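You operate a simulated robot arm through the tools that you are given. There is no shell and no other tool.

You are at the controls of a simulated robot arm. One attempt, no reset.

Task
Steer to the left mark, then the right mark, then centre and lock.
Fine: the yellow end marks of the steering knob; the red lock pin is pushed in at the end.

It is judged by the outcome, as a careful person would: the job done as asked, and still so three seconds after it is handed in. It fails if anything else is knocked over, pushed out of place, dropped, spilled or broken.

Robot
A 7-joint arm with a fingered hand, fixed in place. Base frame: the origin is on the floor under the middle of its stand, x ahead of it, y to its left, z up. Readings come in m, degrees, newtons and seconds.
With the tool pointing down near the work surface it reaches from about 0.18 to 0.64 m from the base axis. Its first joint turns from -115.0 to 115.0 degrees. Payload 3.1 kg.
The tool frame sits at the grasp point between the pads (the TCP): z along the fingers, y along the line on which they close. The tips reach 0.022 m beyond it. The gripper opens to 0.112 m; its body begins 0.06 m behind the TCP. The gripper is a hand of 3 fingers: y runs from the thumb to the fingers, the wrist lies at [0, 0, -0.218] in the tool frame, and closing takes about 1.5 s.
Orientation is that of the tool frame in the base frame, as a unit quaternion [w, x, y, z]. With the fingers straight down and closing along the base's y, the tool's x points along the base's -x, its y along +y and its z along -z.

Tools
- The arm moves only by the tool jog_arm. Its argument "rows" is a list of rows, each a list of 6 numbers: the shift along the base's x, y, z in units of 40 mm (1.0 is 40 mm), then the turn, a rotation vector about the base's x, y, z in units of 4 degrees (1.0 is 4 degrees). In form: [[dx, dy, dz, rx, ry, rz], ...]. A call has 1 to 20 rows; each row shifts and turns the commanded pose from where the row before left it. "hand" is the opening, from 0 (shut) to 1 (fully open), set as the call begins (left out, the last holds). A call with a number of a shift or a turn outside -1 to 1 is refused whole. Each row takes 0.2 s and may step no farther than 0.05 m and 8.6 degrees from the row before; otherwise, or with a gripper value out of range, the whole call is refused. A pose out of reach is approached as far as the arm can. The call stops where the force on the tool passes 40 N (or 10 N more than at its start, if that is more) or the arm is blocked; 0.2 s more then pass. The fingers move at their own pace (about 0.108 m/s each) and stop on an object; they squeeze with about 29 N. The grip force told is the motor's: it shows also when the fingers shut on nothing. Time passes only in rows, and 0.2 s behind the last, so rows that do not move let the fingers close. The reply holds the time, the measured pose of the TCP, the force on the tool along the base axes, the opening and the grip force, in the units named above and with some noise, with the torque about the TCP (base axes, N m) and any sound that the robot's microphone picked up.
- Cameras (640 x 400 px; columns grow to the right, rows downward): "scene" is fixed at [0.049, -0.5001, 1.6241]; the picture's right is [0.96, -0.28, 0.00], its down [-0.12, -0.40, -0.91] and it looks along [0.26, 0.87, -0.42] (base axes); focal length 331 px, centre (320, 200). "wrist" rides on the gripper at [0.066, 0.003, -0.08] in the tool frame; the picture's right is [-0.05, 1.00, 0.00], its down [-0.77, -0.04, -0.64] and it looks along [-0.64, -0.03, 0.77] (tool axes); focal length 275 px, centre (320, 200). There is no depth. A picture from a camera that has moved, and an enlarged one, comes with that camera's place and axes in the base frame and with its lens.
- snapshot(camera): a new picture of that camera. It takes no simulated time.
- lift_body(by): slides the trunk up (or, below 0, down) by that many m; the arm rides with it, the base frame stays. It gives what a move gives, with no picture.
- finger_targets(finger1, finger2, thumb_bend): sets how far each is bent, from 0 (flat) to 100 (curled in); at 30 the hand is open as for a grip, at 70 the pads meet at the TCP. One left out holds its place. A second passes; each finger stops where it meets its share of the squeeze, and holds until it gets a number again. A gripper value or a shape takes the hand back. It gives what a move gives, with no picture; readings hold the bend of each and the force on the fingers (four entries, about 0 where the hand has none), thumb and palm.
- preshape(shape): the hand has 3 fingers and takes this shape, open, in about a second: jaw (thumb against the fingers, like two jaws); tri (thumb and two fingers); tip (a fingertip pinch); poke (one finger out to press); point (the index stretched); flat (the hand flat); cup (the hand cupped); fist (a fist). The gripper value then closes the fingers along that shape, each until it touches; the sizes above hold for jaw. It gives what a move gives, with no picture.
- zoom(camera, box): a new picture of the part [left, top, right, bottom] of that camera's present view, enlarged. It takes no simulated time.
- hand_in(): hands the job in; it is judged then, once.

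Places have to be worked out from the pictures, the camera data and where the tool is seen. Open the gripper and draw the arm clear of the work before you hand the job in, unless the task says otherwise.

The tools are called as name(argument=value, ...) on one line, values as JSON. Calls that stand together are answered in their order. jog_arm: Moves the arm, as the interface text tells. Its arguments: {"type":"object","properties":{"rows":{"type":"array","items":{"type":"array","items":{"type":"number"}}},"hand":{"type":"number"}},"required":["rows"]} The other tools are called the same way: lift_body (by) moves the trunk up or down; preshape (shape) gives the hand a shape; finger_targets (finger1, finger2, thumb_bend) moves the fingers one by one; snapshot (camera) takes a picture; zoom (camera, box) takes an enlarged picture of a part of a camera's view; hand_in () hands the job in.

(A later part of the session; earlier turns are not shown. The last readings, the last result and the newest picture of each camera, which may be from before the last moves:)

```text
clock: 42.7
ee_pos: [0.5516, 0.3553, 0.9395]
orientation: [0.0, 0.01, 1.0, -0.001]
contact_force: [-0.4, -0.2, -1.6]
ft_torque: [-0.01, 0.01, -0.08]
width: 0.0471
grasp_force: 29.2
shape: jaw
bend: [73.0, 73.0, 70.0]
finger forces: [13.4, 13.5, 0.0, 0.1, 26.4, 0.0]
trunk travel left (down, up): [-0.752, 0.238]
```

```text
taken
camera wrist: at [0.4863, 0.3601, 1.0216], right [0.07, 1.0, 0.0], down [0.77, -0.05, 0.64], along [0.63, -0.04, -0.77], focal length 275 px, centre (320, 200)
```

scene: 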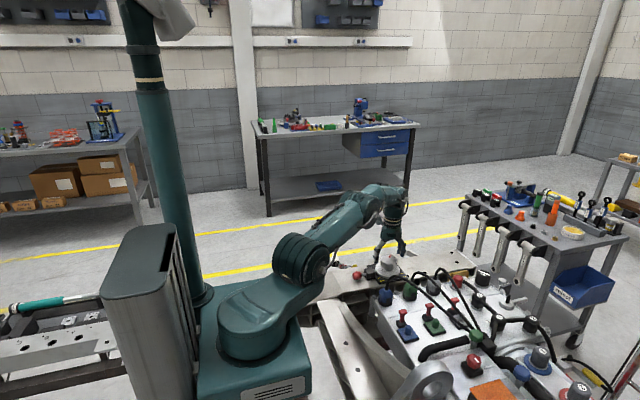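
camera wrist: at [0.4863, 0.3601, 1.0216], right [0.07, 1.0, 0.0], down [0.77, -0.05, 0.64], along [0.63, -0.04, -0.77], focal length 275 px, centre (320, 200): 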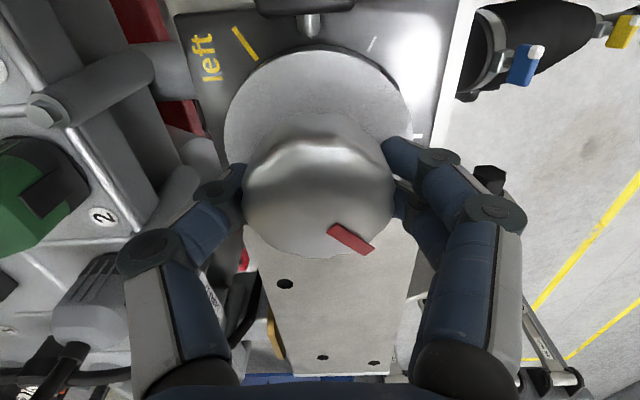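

Gripped again and balanced; the pointer sits at about -47° relative to the hand, so the right mark needs about 72° more clockwise. I'll turn 64° first and check.

jog_arm(rows=[[0, 0, 0, 0, 0, -1], [0, 0, 0, 0, 0, -1], [0, 0, 0, 0, 0, -1], [0, 0, 0, 0, 0, -1], [0, 0, 0, 0, 0, -1], [0, 0, 0, 0, 0, -1], [0, 0, 0, 0, 0, -1], [0, 0, 0, 0, 0, -1], [0, 0, 0, 0, 0, -1], [0, 0, 0, 0, 0, -1], [0, 0, 0, 0, 0, -1], [0, 0, 0, 0, 0, -1], [0, 0, 0, 0, 0, -1], [0, 0, 0, 0, 0, -1], [0, 0, 0, 0, 0, -1], [0, 0, 0, 0, 0, -1]])

snapshot(camera="wrist")

zoom(camera="scene", box=[345, 240, 415, 290])

```text
clock: 46.1
ee_pos: [0.5526, 0.3537, 0.9404]
orientation: [0.0, 0.541, 0.841, 0.001]
contact_force: [-3.1, -7.3, -6.0]
ft_torque: [-0.1, 0.04, 0.14]
width: 0.0471
grasp_force: 29.6
shape: jaw
bend: [73.0, 73.0, 70.0]
finger forces: [13.2, 13.2, 0.0, 0.0, 30.6, 0.1]
trunk travel left (down, up): [-0.752, 0.238]
```

```text
taken
camera wrist: at [0.5275, 0.4155, 1.0219], right [0.93, 0.37, 0.0], down [0.29, -0.72, 0.64], along [0.24, -0.59, -0.77], focal length 275 px, centre (320, 200)
```

wrist: 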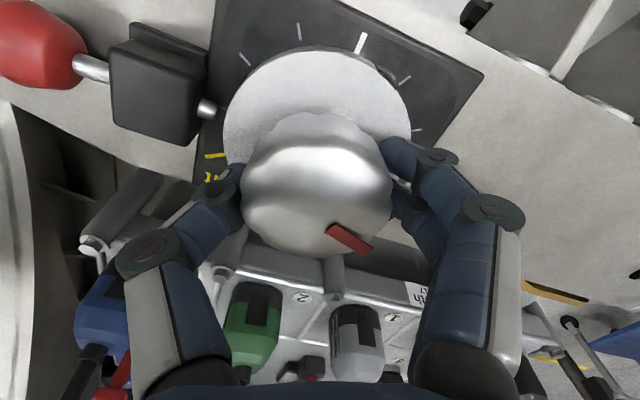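

```text
8.00 times, centred on (380, 265) of scene
camera zoom: at [0.049, -0.5001, 1.6241], right [0.96, -0.28, 0.0], down [-0.12, -0.4, -0.91], along [0.26, 0.87, -0.42], focal length 2650 px, centre (-160, -320)
```

zoom: 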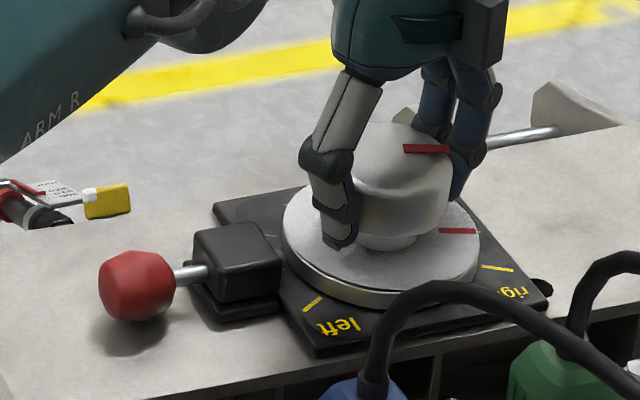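

The scene view shows the red disc mark still about 12–16° short of the right mark (the regrasp nudged the knob a few degrees). I'll relieve the side load and turn 10° more, then look again.

jog_arm(rows=[[-0.02, -0.045, 0, 0, 0, 0], [0, 0, 0, 0, 0, -0.85], [0, 0, 0, 0, 0, -0.85], [0, 0, 0, 0, 0, -0.8], [0, 0, 0, 0, 0, 0]])

zoom(camera="scene", box=[360, 245, 416, 285])

snapshot(camera="wrist")

```text
clock: 47.3
ee_pos: [0.551, 0.3545, 0.9404]
orientation: [-0.001, 0.611, 0.792, 0.0]
contact_force: [0.4, -0.6, -4.2]
ft_torque: [-0.02, 0.01, 0.15]
width: 0.0469
grasp_force: 29.4
shape: jaw
bend: [73.0, 73.0, 70.0]
finger forces: [15.4, 14.2, 0.0, 0.1, 28.5, 0.0]
trunk travel left (down, up): [-0.752, 0.238]
```

```text
10.00 times, centred on (388, 265) of scene
camera zoom: at [0.049, -0.5001, 1.6241], right [0.96, -0.28, 0.0], down [-0.12, -0.4, -0.91], along [0.26, 0.87, -0.42], focal length 3313 px, centre (-360, -450)
```

zoom: 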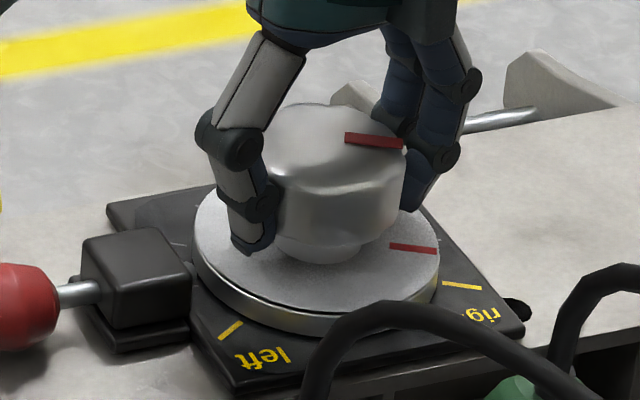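

```text
taken
camera wrist: at [0.538, 0.4183, 1.0218], right [0.98, 0.21, 0.0], down [0.16, -0.75, 0.64], along [0.13, -0.62, -0.77], focal length 275 px, centre (320, 200)
```

wrist: 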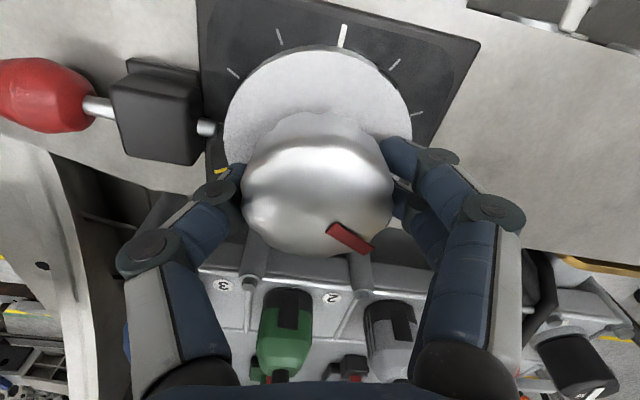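

The red disc mark is now about 4° short of the right mark. I'll enlarge further to measure it better.

zoom(camera="scene", box=[390, 264, 408, 276])

zoom(camera="scene", box=[370, 256, 408, 282])

```text
16.00 times, centred on (399, 270) of scene
camera zoom: at [0.049, -0.5001, 1.6241], right [0.96, -0.28, 0.0], down [-0.12, -0.4, -0.91], along [0.26, 0.87, -0.42], focal length 5300 px, centre (-944, -920)
```

zoom: 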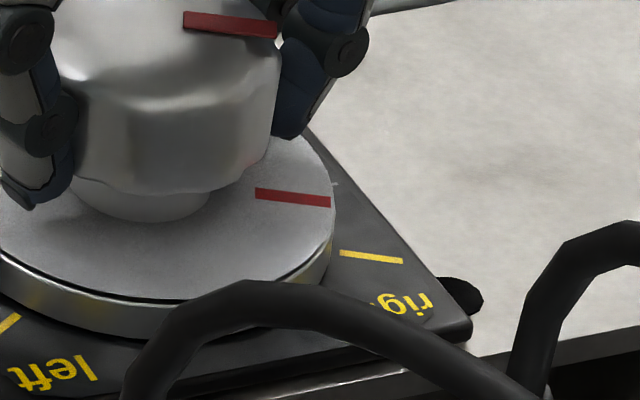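

```text
15.38 times, centred on (389, 269) of scene
camera zoom: at [0.049, -0.5001, 1.6241], right [0.96, -0.28, 0.0], down [-0.12, -0.4, -0.91], along [0.26, 0.87, -0.42], focal length 5097 px, centre (-742, -862)
```

zoom: 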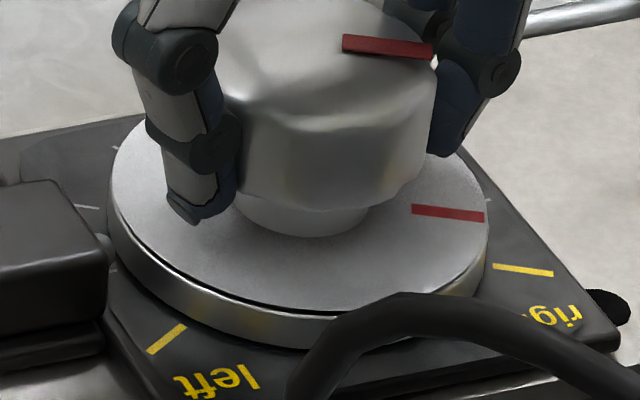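

A calibrated measurement puts the pointer at about -116.4°, with the yellow mark at -120°. I'll turn the last 3.6° clockwise and check.

jog_arm(rows=[[0, 0, 0, 0, 0, -0.45], [0, 0, 0, 0, 0, -0.45], [0, 0, 0, 0, 0, 0], [0, 0, 0, 0, 0, 0]])

zoom(camera="scene", box=[370, 256, 408, 282])

```text
clock: 48.3
ee_pos: [0.5519, 0.3547, 0.9396]
orientation: [0.0, 0.635, 0.772, 0.0]
contact_force: [0.7, -0.6, -3.5]
ft_torque: [0.0, 0.01, 0.07]
width: 0.0467
grasp_force: 29.0
shape: jaw
bend: [73.0, 73.0, 70.0]
finger forces: [15.4, 14.1, 0.0, 0.1, 28.3, 0.0]
trunk travel left (down, up): [-0.752, 0.238]
```

```text
15.38 times, centred on (389, 269) of scene
camera zoom: at [0.049, -0.5001, 1.6241], right [0.96, -0.28, 0.0], down [-0.12, -0.4, -0.91], along [0.26, 0.87, -0.42], focal length 5097 px, centre (-742, -862)
```

zoom: 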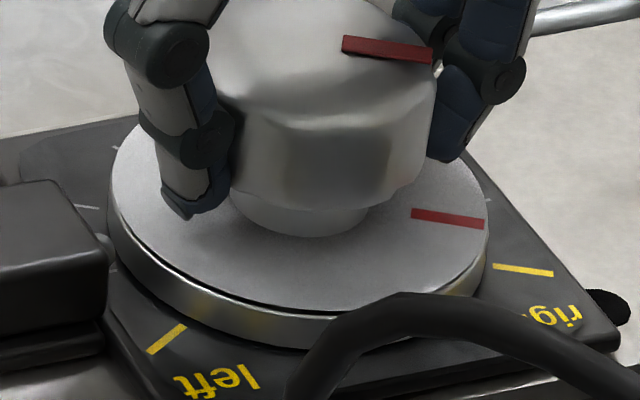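

The red disc mark now lines up with the right yellow mark (about -120°). I'll hold briefly, then start turning back towards centre, 68° first.

jog_arm(rows=[[0, 0, 0, 0, 0, 0], [0, 0, 0, 0, 0, 0], [0, 0, 0, 0, 0, 0], [0.001, 0.002, 0, 0, 0, 1], [0.001, 0.002, 0, 0, 0, 1], [0.001, 0.002, 0, 0, 0, 1], [0.001, 0.002, 0, 0, 0, 1], [0.001, 0.002, 0, 0, 0, 1], [0.001, 0.002, 0, 0, 0, 1], [0.001, 0.002, 0, 0, 0, 1], [0.001, 0.002, 0, 0, 0, 1], [0.001, 0.002, 0, 0, 0, 1], [0.001, 0.002, 0, 0, 0, 1], [0.001, 0.002, 0, 0, 0, 1], [0.001, 0.002, 0, 0, 0, 1], [0.001, 0.002, 0, 0, 0, 1], [0.001, 0.002, 0, 0, 0, 1], [0.001, 0.002, 0, 0, 0, 1], [0.001, 0.002, 0, 0, 0, 1], [0.001, 0.002, 0, 0, 0, 1]])

```text
clock: 52.5
ee_pos: [0.5518, 0.3538, 0.9394]
orientation: [0.0, 0.094, 0.996, 0.0]
contact_force: [6.2, 2.8, 1.3]
ft_torque: [0.07, -0.09, -0.16]
width: 0.0468
grasp_force: 28.8
shape: jaw
bend: [73.0, 73.0, 70.0]
finger forces: [15.2, 17.0, 0.0, 0.0, 27.1, 0.0]
trunk travel left (down, up): [-0.752, 0.238]
```

Hand at φ≈-11° (θ≈-52°). I'll relieve the small load and turn 48° more, then measure against the centre tick.

jog_arm(rows=[[0.03, 0.013, 0, 0, 0, 0], [0, 0, 0, 0, 0, 1], [0, 0, 0, 0, 0, 1], [0, 0, 0, 0, 0, 1], [0, 0, 0, 0, 0, 1], [0, 0, 0, 0, 0, 1], [0, 0, 0, 0, 0, 1], [0, 0, 0, 0, 0, 1], [0, 0, 0, 0, 0, 1], [0, 0, 0, 0, 0, 1], [0, 0, 0, 0, 0, 1], [0, 0, 0, 0, 0, 1], [0, 0, 0, 0, 0, 1], [0, 0, 0, 0, 0, 0]])

snapshot(camera="wrist")

zoom(camera="scene", box=[370, 250, 408, 276])

```text
clock: 55.5
ee_pos: [0.5526, 0.356, 0.9408]
orientation: [0.001, -0.319, 0.948, 0.002]
contact_force: [-4.7, 3.9, -4.0]
ft_torque: [0.05, 0.08, -0.12]
width: 0.0469
grasp_force: 29.0
shape: jaw
bend: [73.0, 73.0, 70.0]
finger forces: [16.4, 16.4, 0.0, 0.0, 25.8, 0.0]
trunk travel left (down, up): [-0.752, 0.238]
```

```text
taken
camera wrist: at [0.4974, 0.3187, 1.0219], right [-0.57, 0.82, 0.0], down [0.64, 0.44, 0.64], along [0.52, 0.36, -0.77], focal length 275 px, centre (320, 200)
```

wrist: 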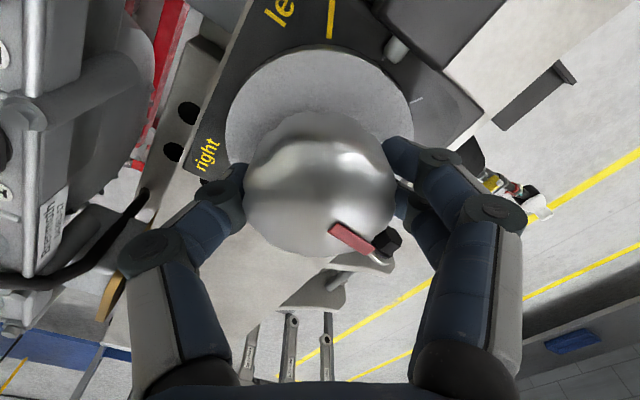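

```text
15.38 times, centred on (389, 263) of scene
camera zoom: at [0.049, -0.5001, 1.6241], right [0.96, -0.28, 0.0], down [-0.12, -0.4, -0.91], along [0.26, 0.87, -0.42], focal length 5097 px, centre (-742, -769)
```

zoom: 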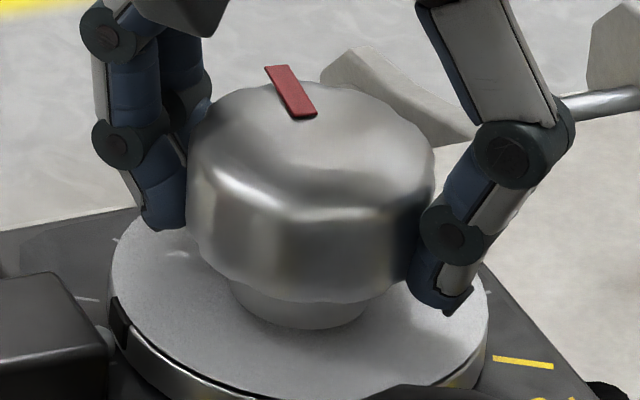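

A notch is visible in the disc rim beside the pin, and by hand angle the knob is about 4° short of centre. I'll enlarge the notch and pin.

zoom(camera="scene", box=[366, 262, 384, 277])

zoom(camera="wrist", box=[350, 20, 450, 120])

```text
16.00 times, centred on (375, 270) of scene
camera zoom: at [0.049, -0.5001, 1.6241], right [0.96, -0.28, 0.0], down [-0.12, -0.4, -0.91], along [0.26, 0.87, -0.42], focal length 5300 px, centre (-560, -912)
```

zoom: 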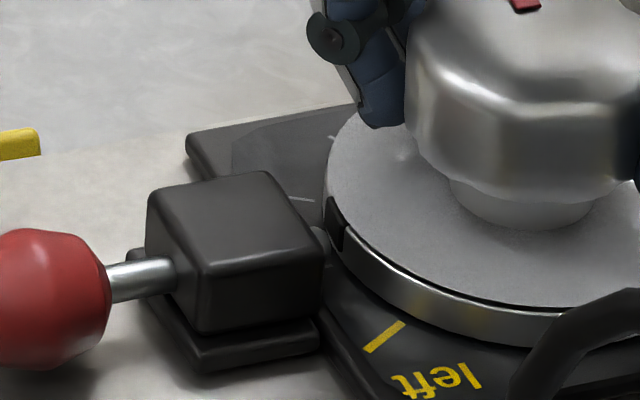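

```text
4.00 times, centred on (400, 70) of wrist
camera zoom: at [0.4974, 0.3187, 1.0219], right [-0.57, 0.82, 0.0], down [0.64, 0.44, 0.64], along [0.52, 0.36, -0.77], focal length 1101 px, centre (0, 720)
```

zoom: 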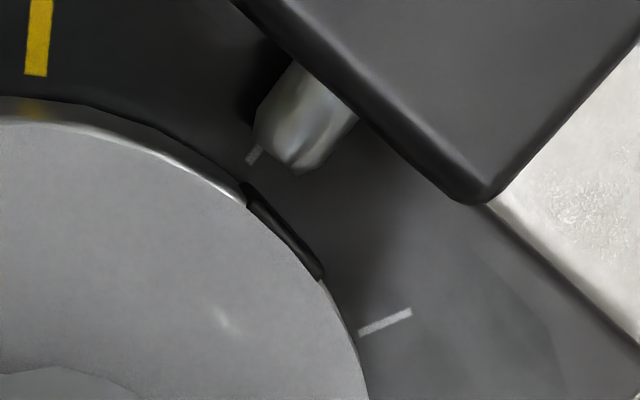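

The notch centre measures about 4–5.5° short of the pin line, agreeing with the hand angle. I'll turn 4° more and re-measure.

jog_arm(rows=[[-0.02, 0.015, 0, 0, 0, 0], [0, 0, 0, 0, 0, 0.5], [0, 0, 0, 0, 0, 0.5], [0, 0, 0, 0, 0, 0], [0, 0, 0, 0, 0, 0]])

zoom(camera="wrist", box=[350, 20, 450, 120])

zoom(camera="scene", box=[366, 262, 384, 277])

```text
clock: 56.7
ee_pos: [0.5515, 0.3569, 0.9408]
orientation: [0.0, -0.352, 0.936, 0.0]
contact_force: [-3.8, 2.3, -4.5]
ft_torque: [0.05, 0.09, -0.15]
width: 0.0472
grasp_force: 29.1
shape: jaw
bend: [73.0, 73.0, 70.0]
finger forces: [15.8, 16.0, 0.0, 0.0, 26.6, 0.0]
trunk travel left (down, up): [-0.752, 0.238]
```

```text
4.00 times, centred on (400, 70) of wrist
camera zoom: at [0.4999, 0.3152, 1.0219], right [-0.62, 0.78, 0.0], down [0.6, 0.48, 0.64], along [0.5, 0.4, -0.77], focal length 1101 px, centre (0, 720)
```

zoom: 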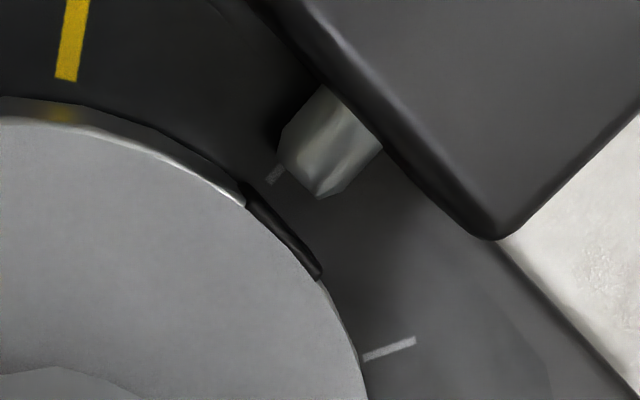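

```text
16.00 times, centred on (375, 270) of scene
camera zoom: at [0.049, -0.5001, 1.6241], right [0.96, -0.28, 0.0], down [-0.12, -0.4, -0.91], along [0.26, 0.87, -0.42], focal length 5300 px, centre (-560, -912)
```

zoom: 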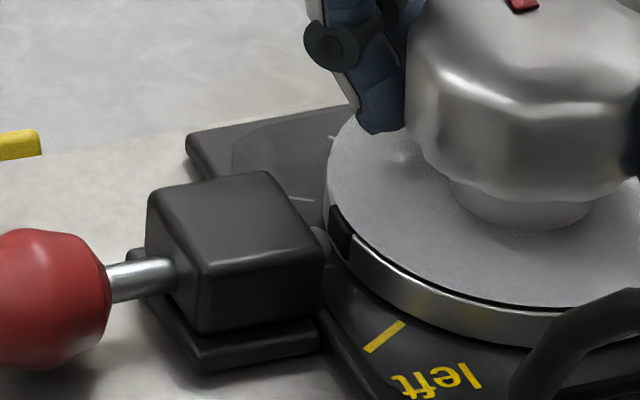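

By hand angle the knob is at 0.1° and the notch measures within about 1.5° of the pin. I'll release, rise and turn the hand to φ≈0 for a clean check of the red mark against the centre tick.

jog_arm(rows=[[0, 0, 0, 0, 0, 0], [0, 0, 0, 0, 0, 0], [0, 0, 0, 0, 0, 0], [0, 0, 0.5, 0, 0, 0], [0, 0, 0.5, 0, 0, 0], [0, 0, 0, 0, 0, -1], [0, 0, 0, 0, 0, -1], [0, 0, 0, 0, 0, -1], [0, 0, 0, 0, 0, -1], [0, 0, 0, 0, 0, -1], [0, 0, 0, 0, 0, -1], [0, 0, 0, 0, 0, -1], [0, 0, 0, 0, 0, -1], [0, 0, 0, 0, 0, -1], [0, 0, 0, 0, 0, -1], [0, 0, 0, 0, 0, 0]], hand=0.8)

zoom(camera="wrist", box=[240, 0, 420, 112])

zoom(camera="scene", box=[366, 262, 384, 277])

```text
clock: 60.1
ee_pos: [0.5522, 0.3547, 0.9805]
orientation: [0.0, -0.01, 1.0, -0.001]
contact_force: [0.1, -0.6, 0.1]
ft_torque: [0.02, -0.01, 0.0]
width: 0.0895
grasp_force: 0.1
shape: jaw
bend: [59.0, 59.0, 55.0]
finger forces: [0.0, 0.0, 0.1, 0.0, 0.1, 0.0]
trunk travel left (down, up): [-0.752, 0.238]
```

```text
3.56 times, centred on (330, 56) of wrist
camera zoom: at [0.4855, 0.3578, 1.062], right [0.03, 1.0, 0.0], down [0.77, -0.02, 0.64], along [0.64, -0.02, -0.77], focal length 979 px, centre (284, 712)
```

zoom: 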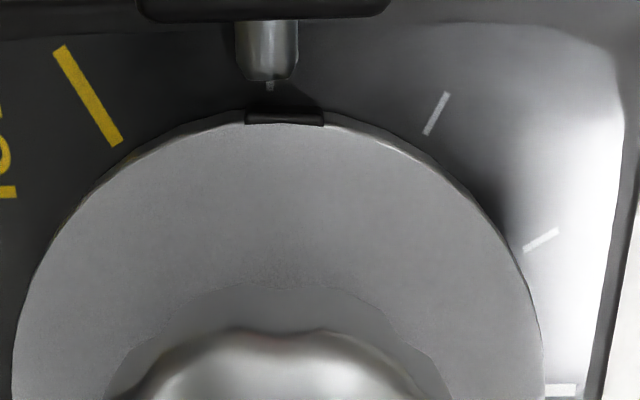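

```text
16.00 times, centred on (375, 270) of scene
camera zoom: at [0.049, -0.5001, 1.6241], right [0.96, -0.28, 0.0], down [-0.12, -0.4, -0.91], along [0.26, 0.87, -0.42], focal length 5300 px, centre (-560, -912)
```

zoom: 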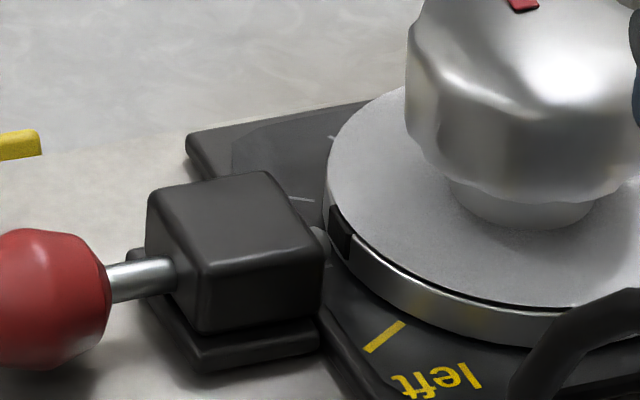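

From here the notch centre sits about 2 mm to the +y side of the pin axis, so the knob is nearly 3° short of centre. I'll check the red mark against the centre tick too.

zoom(camera="wrist", box=[340, 60, 440, 160])

snapshot(camera="wrist")

```text
4.00 times, centred on (390, 110) of wrist
camera zoom: at [0.4855, 0.3578, 1.062], right [0.03, 1.0, 0.0], down [0.77, -0.02, 0.64], along [0.64, -0.02, -0.77], focal length 1101 px, centre (40, 560)
```

zoom: 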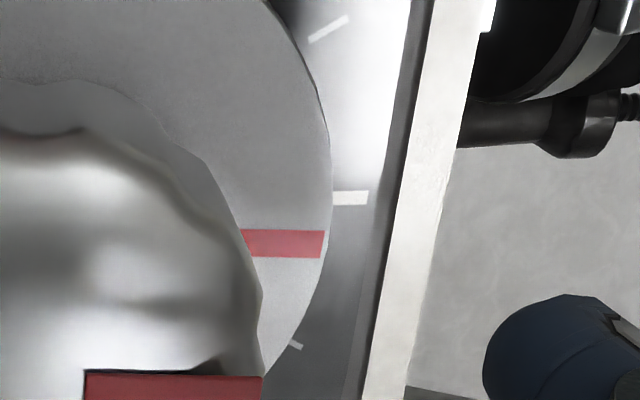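

```text
taken
camera wrist: at [0.4855, 0.3578, 1.062], right [0.03, 1.0, 0.0], down [0.77, -0.02, 0.64], along [0.64, -0.02, -0.77], focal length 275 px, centre (320, 200)
```

wrist: 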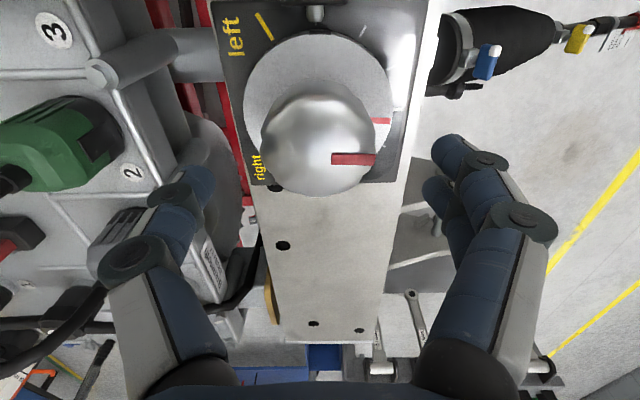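

Red mark and notch agree: the knob is about 3° short of centre. I'll descend again in this orientation, regrip and make the fine correction while watching the notch.

jog_arm(rows=[[0.015, -0.01, -0.5, 0, 0, 0], [0.015, -0.01, -0.5, 0, 0, 0], [0, 0, 0, 0, 0, 0]])

zoom(camera="wrist", box=[220, 0, 420, 125])

```text
clock: 60.9
ee_pos: [0.5517, 0.3549, 0.9414]
orientation: [0.0, -0.009, 1.0, 0.0]
contact_force: [0.1, 0.2, 0.1]
ft_torque: [0.0, -0.01, 0.0]
width: 0.0895
grasp_force: 0.2
shape: jaw
bend: [59.0, 59.0, 55.0]
finger forces: [0.0, 0.0, 0.0, 0.1, 0.0, 0.0]
trunk travel left (down, up): [-0.752, 0.238]
```

```text
3.20 times, centred on (320, 62) of wrist
camera zoom: at [0.4859, 0.3568, 1.0216], right [0.03, 1.0, 0.0], down [0.77, -0.02, 0.64], along [0.64, -0.02, -0.77], focal length 881 px, centre (320, 640)
```

zoom: 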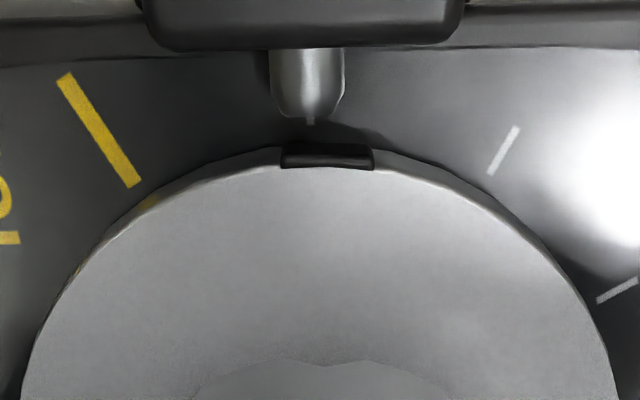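

The view is clear: the notch (columns 281–375) needs to move about 19 px left to sit under the pin (270–344). I'll close on the knob.

jog_arm(rows=[[0, 0, 0, 0, 0, 0], [0, 0, 0, 0, 0, 0], [0, 0, 0, 0, 0, 0], [0, 0, 0, 0, 0, 0], [0, 0, 0, 0, 0, 0]], hand=0)

zoom(camera="wrist", box=[220, 0, 420, 125])

```text
clock: 62.1
ee_pos: [0.5522, 0.3547, 0.9401]
orientation: [-0.001, -0.01, 1.0, 0.0]
contact_force: [-1.5, -1.1, -1.5]
ft_torque: [-0.02, 0.02, -0.09]
width: 0.0476
grasp_force: 29.4
shape: jaw
bend: [73.0, 73.0, 70.0]
finger forces: [13.4, 13.5, 0.0, 0.0, 26.5, 0.0]
trunk travel left (down, up): [-0.752, 0.238]
```

```text
3.20 times, centred on (320, 62) of wrist
camera zoom: at [0.4861, 0.3571, 1.0215], right [0.03, 1.0, 0.0], down [0.77, -0.02, 0.64], along [0.64, -0.02, -0.77], focal length 881 px, centre (320, 640)
```

zoom: 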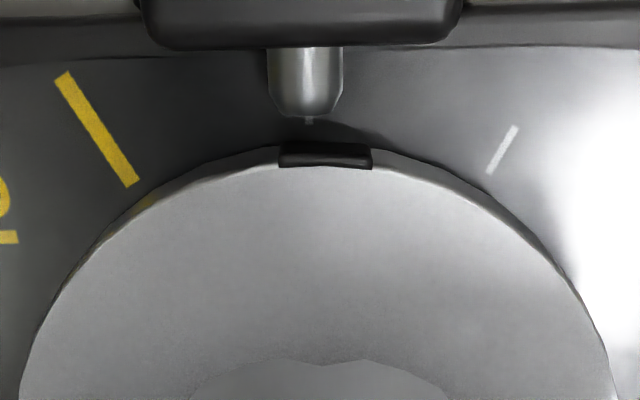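

Gripping barely moved it. I'll turn 4° counter-clockwise and look at the notch against the pin.

jog_arm(rows=[[0, 0, 0, 0, 0, 0.5], [0, 0, 0, 0, 0, 0.5], [0, 0, 0, 0, 0, 0], [0, 0, 0, 0, 0, 0]])

zoom(camera="wrist", box=[220, 0, 420, 125])

```text
clock: 63.1
ee_pos: [0.5533, 0.355, 0.9393]
orientation: [0.0, -0.045, 0.999, 0.0]
contact_force: [-2.6, 0.3, -3.3]
ft_torque: [0.03, 0.03, -0.15]
width: 0.0471
grasp_force: 28.9
shape: jaw
bend: [73.0, 73.0, 70.0]
finger forces: [13.7, 13.5, 0.1, 0.0, 26.7, 0.0]
trunk travel left (down, up): [-0.752, 0.238]
```

```text
3.20 times, centred on (320, 62) of wrist
camera zoom: at [0.4862, 0.3525, 1.0216], right [-0.04, 1.0, 0.0], down [0.77, 0.03, 0.64], along [0.64, 0.03, -0.77], focal length 881 px, centre (320, 640)
```

zoom: 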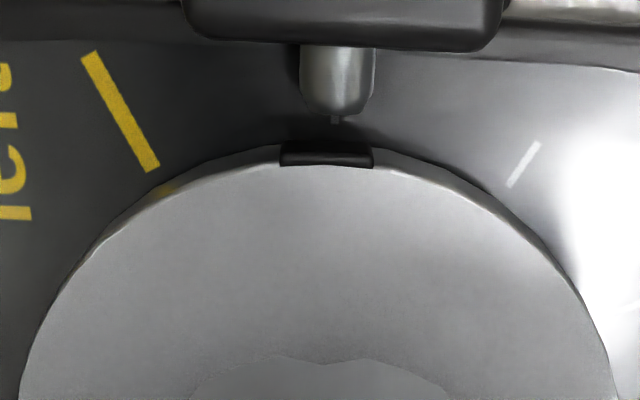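

Now the notch has gone about 1 mm (1.5°) past the pin line. I'll back off 1.6° and re-measure.

jog_arm(rows=[[0, 0, 0, 0, 0, -0.4], [0, 0, 0, 0, 0, 0], [0, 0, 0, 0, 0, 0]])

zoom(camera="wrist", box=[220, 0, 420, 125])

```text
clock: 63.9
ee_pos: [0.5509, 0.3548, 0.9392]
orientation: [0.0, -0.031, 1.0, 0.0]
contact_force: [-3.2, -0.6, -1.3]
ft_torque: [-0.01, 0.04, 0.09]
width: 0.047
grasp_force: 28.9
shape: jaw
bend: [73.0, 73.0, 70.0]
finger forces: [14.1, 12.6, 0.0, 0.1, 26.7, 0.0]
trunk travel left (down, up): [-0.752, 0.238]
```

```text
3.20 times, centred on (320, 62) of wrist
camera zoom: at [0.4861, 0.3544, 1.0216], right [-0.02, 1.0, 0.0], down [0.77, 0.01, 0.64], along [0.64, 0.01, -0.77], focal length 881 px, centre (320, 640)
```

zoom: 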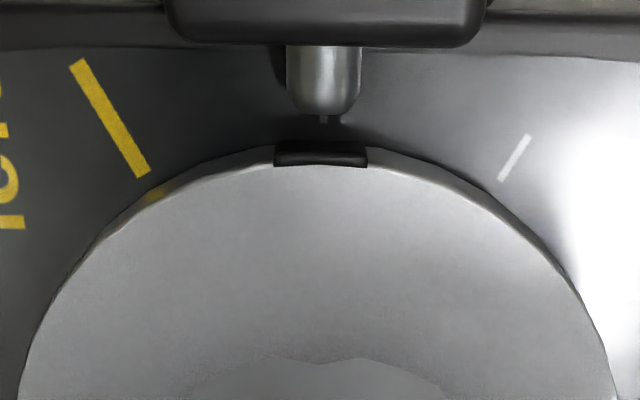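

The notch now sits within about 0.5 mm past the pin line. One more small correction of -0.8°.

jog_arm(rows=[[0, 0, 0, 0, 0, -0.2], [0, 0, 0, 0, 0, 0], [0, 0, 0, 0, 0, 0]])

zoom(camera="wrist", box=[220, 0, 420, 125])

```text
clock: 64.7
ee_pos: [0.553, 0.3557, 0.9396]
orientation: [-0.001, -0.024, 1.0, 0.0]
contact_force: [-3.6, -0.6, -2.8]
ft_torque: [-0.02, 0.08, 0.09]
width: 0.047
grasp_force: 28.9
shape: jaw
bend: [73.0, 73.0, 70.0]
finger forces: [14.2, 12.6, 0.0, 0.0, 26.6, 0.1]
trunk travel left (down, up): [-0.752, 0.238]
```

```text
3.20 times, centred on (320, 62) of wrist
camera zoom: at [0.4862, 0.3553, 1.0217], right [0.0, 1.0, 0.0], down [0.77, 0.0, 0.64], along [0.64, 0.0, -0.77], focal length 881 px, centre (320, 640)
```

zoom: 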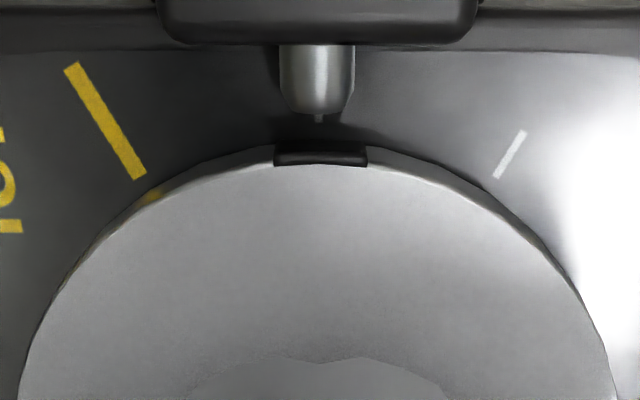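

The notch is now within about 0.5 mm of the pin axis (clearance about ±1 mm), so the knob is centred to under 1°. I'll release and rise, then verify against the centre tick.

jog_arm(rows=[[0, 0, 0, 0, 0, 0], [0, 0, 0, 0, 0, 0], [0, 0, 0, 0, 0, 0], [0, 0, 0.5, 0, 0, 0], [0, 0, 0.5, 0, 0, 0], [0, 0, 0, 0, 0, 0]], hand=0.8)

zoom(camera="wrist", box=[240, 0, 420, 112])

zoom(camera="wrist", box=[340, 60, 440, 160])

```text
clock: 66.1
ee_pos: [0.5532, 0.3538, 0.979]
orientation: [0.0, -0.024, 1.0, 0.0]
contact_force: [0.6, -0.9, -0.3]
ft_torque: [-0.04, -0.02, -0.01]
width: 0.0896
grasp_force: 0.1
shape: jaw
bend: [59.0, 59.0, 55.0]
finger forces: [0.1, 0.0, 0.0, 0.0, 0.0, 0.0]
trunk travel left (down, up): [-0.752, 0.238]
```

```text
3.56 times, centred on (330, 56) of wrist
camera zoom: at [0.4863, 0.3546, 1.0616], right [0.0, 1.0, 0.0], down [0.77, 0.0, 0.64], along [0.64, 0.0, -0.77], focal length 979 px, centre (284, 712)
```

zoom: 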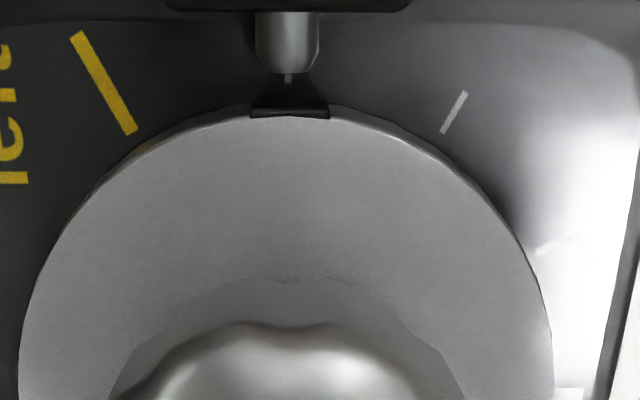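

```text
4.00 times, centred on (390, 110) of wrist
camera zoom: at [0.4863, 0.3546, 1.0616], right [0.0, 1.0, 0.0], down [0.77, 0.0, 0.64], along [0.64, 0.0, -0.77], focal length 1101 px, centre (40, 560)
```

zoom: 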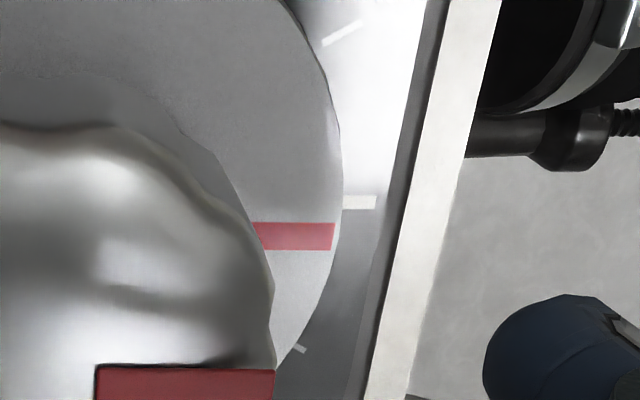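

After release the pin, its tick and the notch all line up within 2 px, and the red mark points at the centre tick. Now for the lock pin: I'll rise, move back behind the red ball (-x side), and close the hand up high to inspect it.

jog_arm(rows=[[0, 0, 0.9, 0, 0, 0], [0, 0, 0.6, 0, 0, 0], [-0.95, 0, 0, 0, 0, -0.7], [-0.95, 0, 0, 0, 0, 0], [-0.95, 0, 0, 0, 0, 0], [-0.95, 0, 0, 0, 0, 0], [-0.95, 0, 0, 0, 0, 0], [0, 0, 0, 0, 0, 0]])

jog_arm(rows=[[0, 0, 0, 0, 0, 0], [0, 0, 0, 0, 0, 0], [0, 0, 0, 0, 0, 0], [0, 0, 0, 0, 0, 0]], hand=0)

snapshot(camera="wrist")

zoom(camera="scene", box=[310, 200, 430, 300])

```text
clock: 67.9
ee_pos: [0.3565, 0.3518, 1.041]
orientation: [0.0, 0.001, 1.0, 0.0]
contact_force: [-0.3, -0.7, 0.9]
ft_torque: [0.01, 0.02, -0.01]
width: 0.0894
grasp_force: 0.0
shape: jaw
bend: [59.0, 59.0, 55.0]
finger forces: [0.1, 0.1, 0.1, 0.0, 0.0, 0.0]
out of reach, approached as far as the arm can: row 1, 2
trunk travel left (down, up): [-0.752, 0.238]
```

```text
clock: 68.9
ee_pos: [0.3559, 0.3512, 1.0401]
orientation: [0.0, 0.0, 1.0, 0.0]
contact_force: [-0.3, -0.1, 0.4]
ft_torque: [-0.01, 0.01, -0.02]
width: 0.0002
grasp_force: 28.9
shape: jaw
bend: [67.0, 67.0, 75.0]
finger forces: [0.0, 0.0, 0.0, 0.0, 0.0, 0.0]
trunk travel left (down, up): [-0.752, 0.238]
```

```text
taken
camera wrist: at [0.2903, 0.3549, 1.1218], right [0.05, 1.0, 0.0], down [0.77, -0.04, 0.64], along [0.64, -0.03, -0.77], focal length 275 px, centre (320, 200)
```

wrist: 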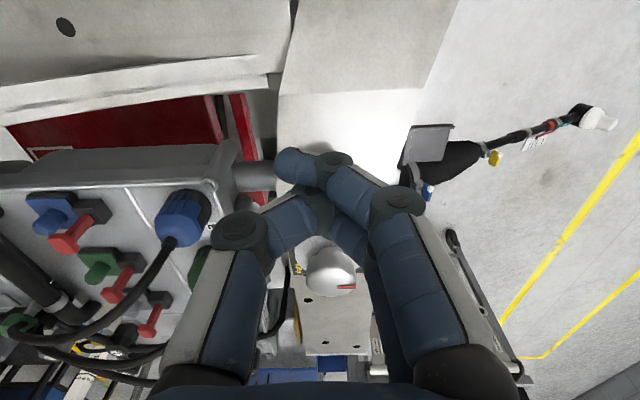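

```text
4.00 times, centred on (370, 250) of scene
camera zoom: at [0.049, -0.5001, 1.6241], right [0.96, -0.28, 0.0], down [-0.12, -0.4, -0.91], along [0.26, 0.87, -0.42], focal length 1325 px, centre (120, 0)
```

zoom: 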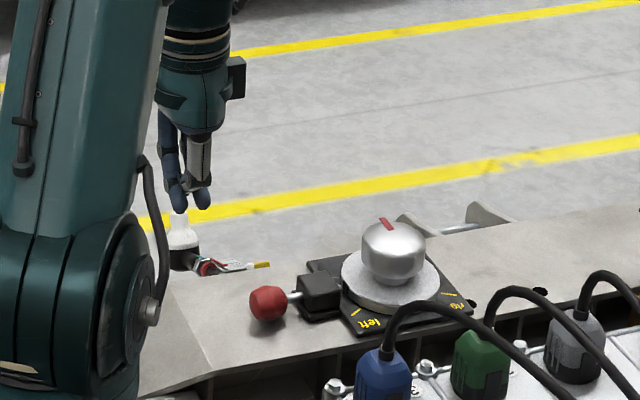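

Closed, the fingertip cluster is compact (about ±2 cm in x). I place the ball at about (0.436, 0.356, 0.898), so I'll go down behind it at x≈0.385, first to z≈0.945, and check.

jog_arm(rows=[[0.72, 0.1, -0.3, 0, 0, 0], [0, 0, -0.7, 0, 0, 0], [0, 0, -0.7, 0, 0, 0], [0, 0, -0.7, 0, 0, 0], [0, 0, 0, 0, 0, 0]])

zoom(camera="scene", box=[330, 235, 410, 295])

snapshot(camera="wrist")

```text
clock: 70.1
ee_pos: [0.3868, 0.3551, 0.9444]
orientation: [0.0, 0.0, 1.0, 0.0]
contact_force: [-0.4, 0.1, 0.3]
ft_torque: [0.01, 0.02, 0.0]
width: 0.0
grasp_force: 28.6
shape: jaw
bend: [67.0, 67.0, 75.0]
finger forces: [0.0, 0.0, 0.1, 0.0, 0.0, 0.0]
trunk travel left (down, up): [-0.752, 0.238]
```

```text
6.67 times, centred on (370, 265) of scene
camera zoom: at [0.049, -0.5001, 1.6241], right [0.96, -0.28, 0.0], down [-0.12, -0.4, -0.91], along [0.26, 0.87, -0.42], focal length 2208 px, centre (-13, -233)
```

zoom: 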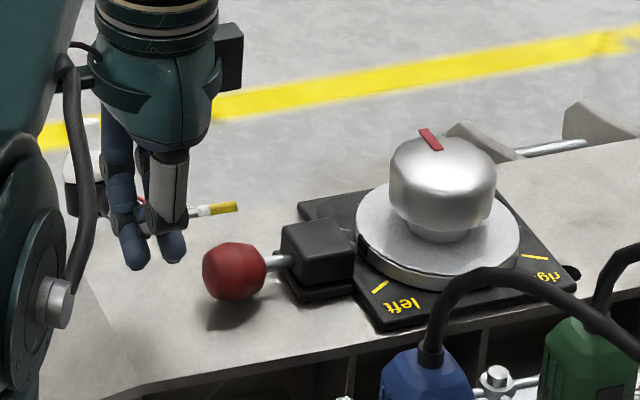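

```text
taken
camera wrist: at [0.3201, 0.3583, 1.0256], right [0.05, 1.0, 0.0], down [0.77, -0.04, 0.64], along [0.64, -0.03, -0.77], focal length 275 px, centre (320, 200)
```

wrist: 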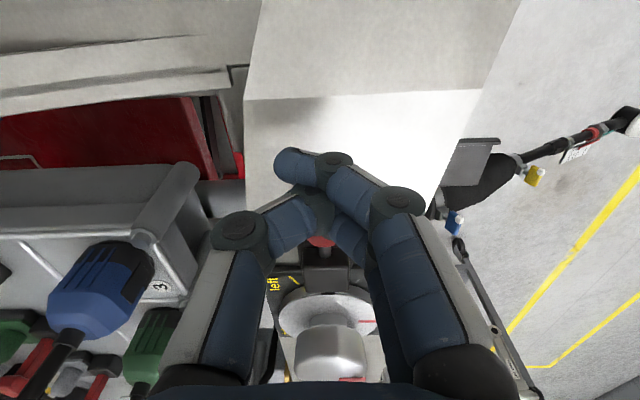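

The fingertips are directly behind the ball with about 8 mm gap and aligned in y. I'll lower 30 mm and check contact readings.

jog_arm(rows=[[-0.05, 0, -0.4, 0, 0, 0], [0, 0, -0.35, 0, 0, 0], [0, 0, 0, 0, 0, 0]])

zoom(camera="scene", box=[330, 235, 410, 295])

```text
clock: 70.9
ee_pos: [0.3844, 0.3547, 0.9136]
orientation: [0.0, 0.0, 1.0, 0.0]
contact_force: [0.0, 0.6, 0.7]
ft_torque: [0.02, -0.05, 0.03]
width: 0.0
grasp_force: 28.8
shape: jaw
bend: [67.0, 67.0, 75.0]
finger forces: [0.0, 0.0, 0.0, 0.0, 0.1, 0.0]
trunk travel left (down, up): [-0.752, 0.238]
```

```text
6.67 times, centred on (370, 265) of scene
camera zoom: at [0.049, -0.5001, 1.6241], right [0.96, -0.28, 0.0], down [-0.12, -0.4, -0.91], along [0.26, 0.87, -0.42], focal length 2208 px, centre (-13, -233)
```

zoom: 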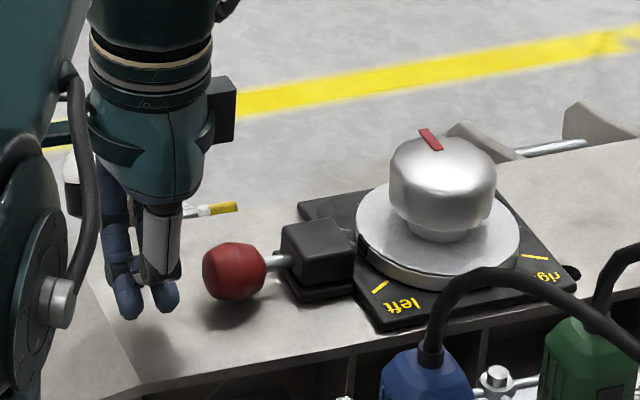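

The fingertips are at ball height with no contact. I'll advance +x in small steps of 4 mm until it meets the ball.

jog_arm(rows=[[0.1, 0, 0, 0, 0, 0], [0.1, 0, 0, 0, 0, 0], [0.1, 0, 0, 0, 0, 0], [0.1, 0, 0, 0, 0, 0]])

zoom(camera="scene", box=[340, 245, 404, 293])

```text
clock: 71.9
ee_pos: [0.3982, 0.3546, 0.9136]
orientation: [0.0, 0.0, 1.0, 0.0]
contact_force: [0.9, -0.4, -0.4]
ft_torque: [0.01, -0.03, -0.02]
width: 0.0
grasp_force: 29.0
shape: jaw
bend: [67.0, 67.0, 75.0]
finger forces: [0.1, 0.0, 0.0, 0.1, 0.0, 0.0]
trunk travel left (down, up): [-0.752, 0.238]
```

```text
8.33 times, centred on (372, 269) of scene
camera zoom: at [0.049, -0.5001, 1.6241], right [0.96, -0.28, 0.0], down [-0.12, -0.4, -0.91], along [0.26, 0.87, -0.42], focal length 2761 px, centre (-113, -375)
```

zoom: 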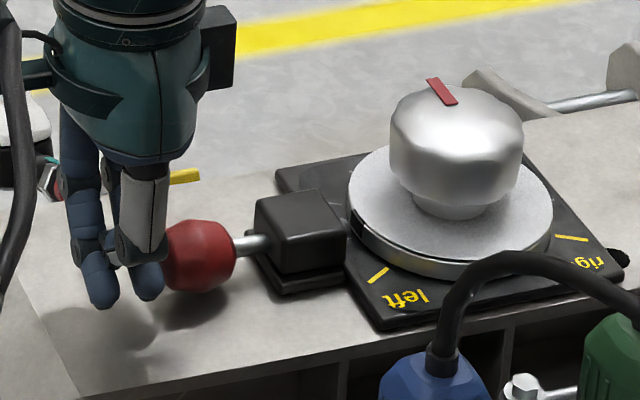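

Nearly touching now and still no force. I'll keep advancing in 3–4 mm steps to push the pin in.

jog_arm(rows=[[0.1, 0, 0, 0, 0, 0], [0.08, 0, 0, 0, 0, 0], [0.08, 0, 0, 0, 0, 0]])

zoom(camera="scene", box=[340, 245, 404, 293])

```text
clock: 72.7
ee_pos: [0.4083, 0.3539, 0.9143]
orientation: [0.0, 0.0, 1.0, 0.0]
contact_force: [-1.6, -0.6, -0.1]
ft_torque: [0.01, 0.07, 0.0]
width: 0.0001
grasp_force: 28.9
shape: jaw
bend: [67.0, 67.0, 75.0]
finger forces: [0.1, 4.3, 0.1, 0.0, 0.1, 0.0]
trunk travel left (down, up): [-0.752, 0.238]
```

```text
8.33 times, centred on (372, 269) of scene
camera zoom: at [0.049, -0.5001, 1.6241], right [0.96, -0.28, 0.0], down [-0.12, -0.4, -0.91], along [0.26, 0.87, -0.42], focal length 2761 px, centre (-113, -375)
```

zoom: 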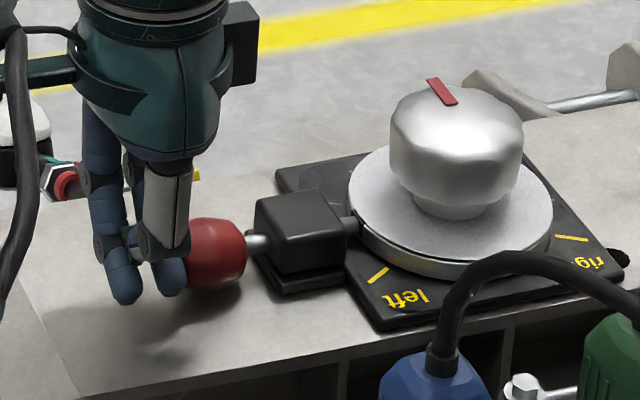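

The pin is sliding in (finger 2 reads 4 N) and its tip now enters the notch region. I'll continue pushing in small steps.

jog_arm(rows=[[0.07, 0, 0, 0, 0, 0], [0.07, 0, 0, 0, 0, 0], [0.07, 0, 0, 0, 0, 0]])

zoom(camera="scene", box=[352, 250, 400, 286])

```text
clock: 73.5
ee_pos: [0.4174, 0.3537, 0.9135]
orientation: [0.0, 0.001, 1.0, 0.0]
contact_force: [-3.1, 0.6, 0.0]
ft_torque: [0.01, 0.0, 0.01]
width: 0.0002
grasp_force: 29.4
shape: jaw
bend: [67.0, 67.0, 75.0]
finger forces: [0.1, 4.2, 0.1, 0.0, 0.0, 0.0]
trunk travel left (down, up): [-0.752, 0.238]
```

```text
11.11 times, centred on (376, 268) of scene
camera zoom: at [0.049, -0.5001, 1.6241], right [0.96, -0.28, 0.0], down [-0.12, -0.4, -0.91], along [0.26, 0.87, -0.42], focal length 3681 px, centre (-302, -556)
```

zoom: 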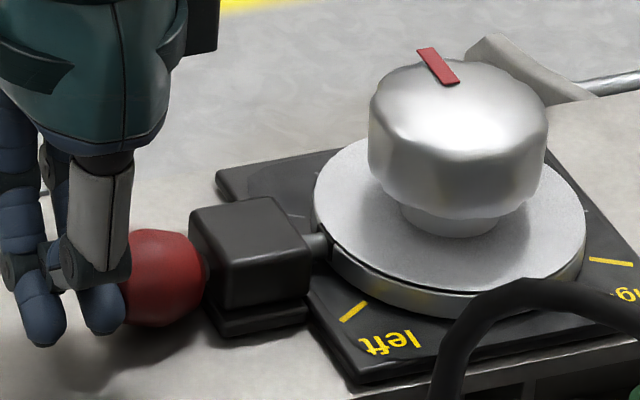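

The pin has entered the notch and the ball is almost against the block. I'll push a little more until it stops.

jog_arm(rows=[[0.05, 0, 0, 0, 0, 0], [0.05, 0, 0, 0, 0, 0]])

zoom(camera="scene", box=[352, 250, 400, 286])

```text
clock: 74.1
ee_pos: [0.4193, 0.355, 0.9144]
orientation: [0.0, 0.0, 1.0, 0.0]
contact_force: [-10.9, -0.3, -0.8]
ft_torque: [0.0, 0.08, -0.04]
width: 0.0
grasp_force: 28.5
shape: jaw
bend: [67.0, 67.0, 75.0]
finger forces: [0.0, 13.0, 0.0, 0.1, 0.1, 0.0]
trunk travel left (down, up): [-0.752, 0.238]
```

```text
11.11 times, centred on (376, 268) of scene
camera zoom: at [0.049, -0.5001, 1.6241], right [0.96, -0.28, 0.0], down [-0.12, -0.4, -0.91], along [0.26, 0.87, -0.42], focal length 3681 px, centre (-302, -556)
```

zoom: 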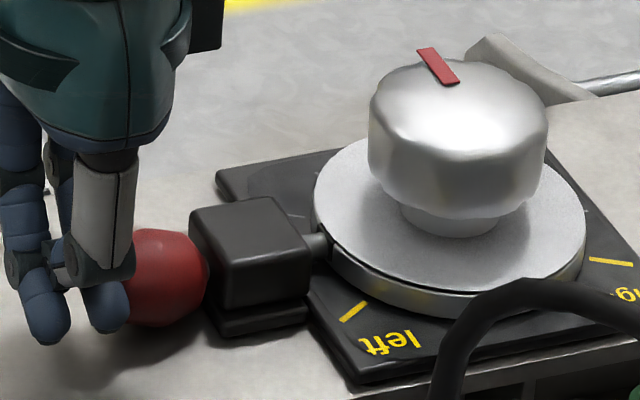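

Force jumped to 11 N with the ball against the block, which looks like the end stop. One slightly firmer push to make sure it is fully home.

jog_arm(rows=[[0.05, 0, 0, 0, 0, 0], [0.05, 0, 0, 0, 0, 0], [0, 0, 0, 0, 0, 0]])

zoom(camera="scene", box=[352, 250, 400, 286])

```text
clock: 74.9
ee_pos: [0.421, 0.3548, 0.9144]
orientation: [0.001, 0.0, 1.0, -0.002]
contact_force: [-28.3, -1.7, -3.2]
ft_torque: [0.01, 0.2, -0.13]
width: 0.0
grasp_force: 29.0
shape: jaw
bend: [67.0, 67.0, 75.0]
finger forces: [0.0, 28.8, 0.1, 0.0, 0.0, 0.0]
trunk travel left (down, up): [-0.752, 0.238]
```

```text
11.11 times, centred on (376, 268) of scene
camera zoom: at [0.049, -0.5001, 1.6241], right [0.96, -0.28, 0.0], down [-0.12, -0.4, -0.91], along [0.26, 0.87, -0.42], focal length 3681 px, centre (-302, -556)
```

zoom: 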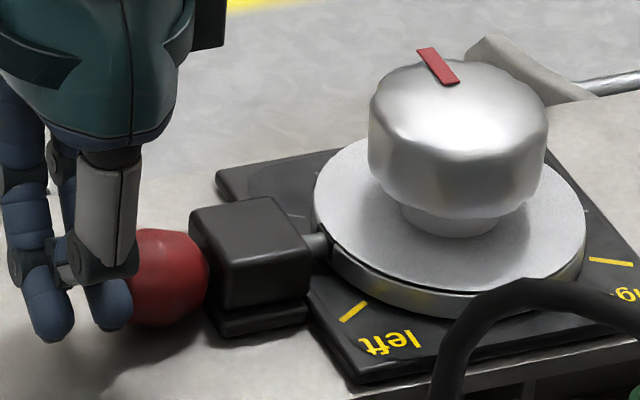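

At 28 N the ball no longer moves, so the pin is fully home. I'll back off along -x, then rise clear.

jog_arm(rows=[[-0.3, 0, 0, 0, 0, 0], [-0.5, 0, 0, 0, 0, 0], [-0.3, 0, 0, 0, 0, 0], [0, 0, 0.8, 0, 0, 0], [0, 0, 0.8, 0, 0, 0], [0, 0, 0.8, 0, 0, 0], [0, 0, 0, 0, 0, 0]])

zoom(camera="scene", box=[352, 250, 400, 286])

snapshot(camera="wrist")

```text
clock: 76.5
ee_pos: [0.382, 0.3559, 1.0102]
orientation: [0.001, 0.001, 1.0, 0.0]
contact_force: [0.2, 0.5, -0.8]
ft_torque: [-0.03, -0.03, -0.01]
width: 0.0
grasp_force: 28.9
shape: jaw
bend: [67.0, 67.0, 75.0]
finger forces: [0.0, 0.1, 0.0, 0.0, 0.1, 0.0]
trunk travel left (down, up): [-0.752, 0.238]
```

```text
11.11 times, centred on (376, 268) of scene
camera zoom: at [0.049, -0.5001, 1.6241], right [0.96, -0.28, 0.0], down [-0.12, -0.4, -0.91], along [0.26, 0.87, -0.42], focal length 3681 px, centre (-302, -556)
```

zoom: 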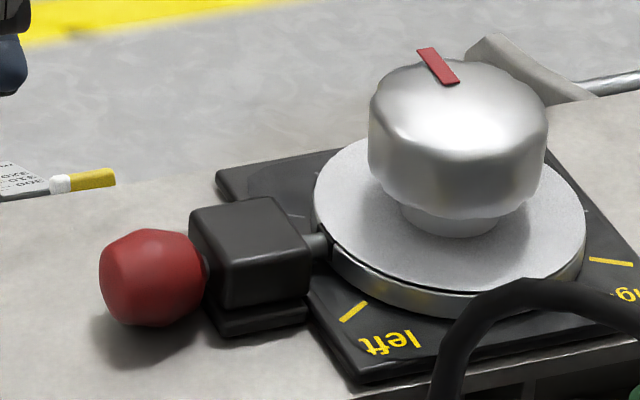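

```text
taken
camera wrist: at [0.3164, 0.3585, 1.0909], right [0.05, 1.0, 0.0], down [0.77, -0.04, 0.64], along [0.64, -0.03, -0.77], focal length 275 px, centre (320, 200)
```

wrist: 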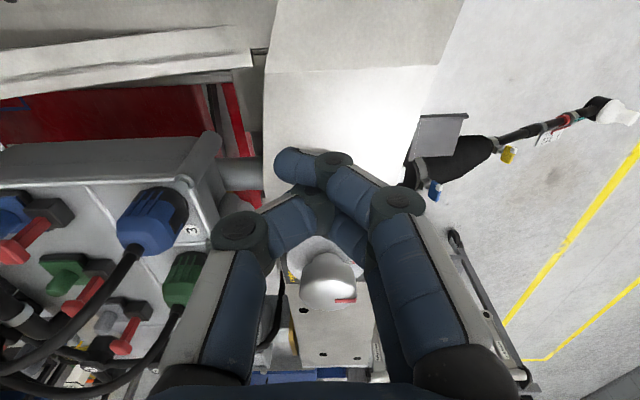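

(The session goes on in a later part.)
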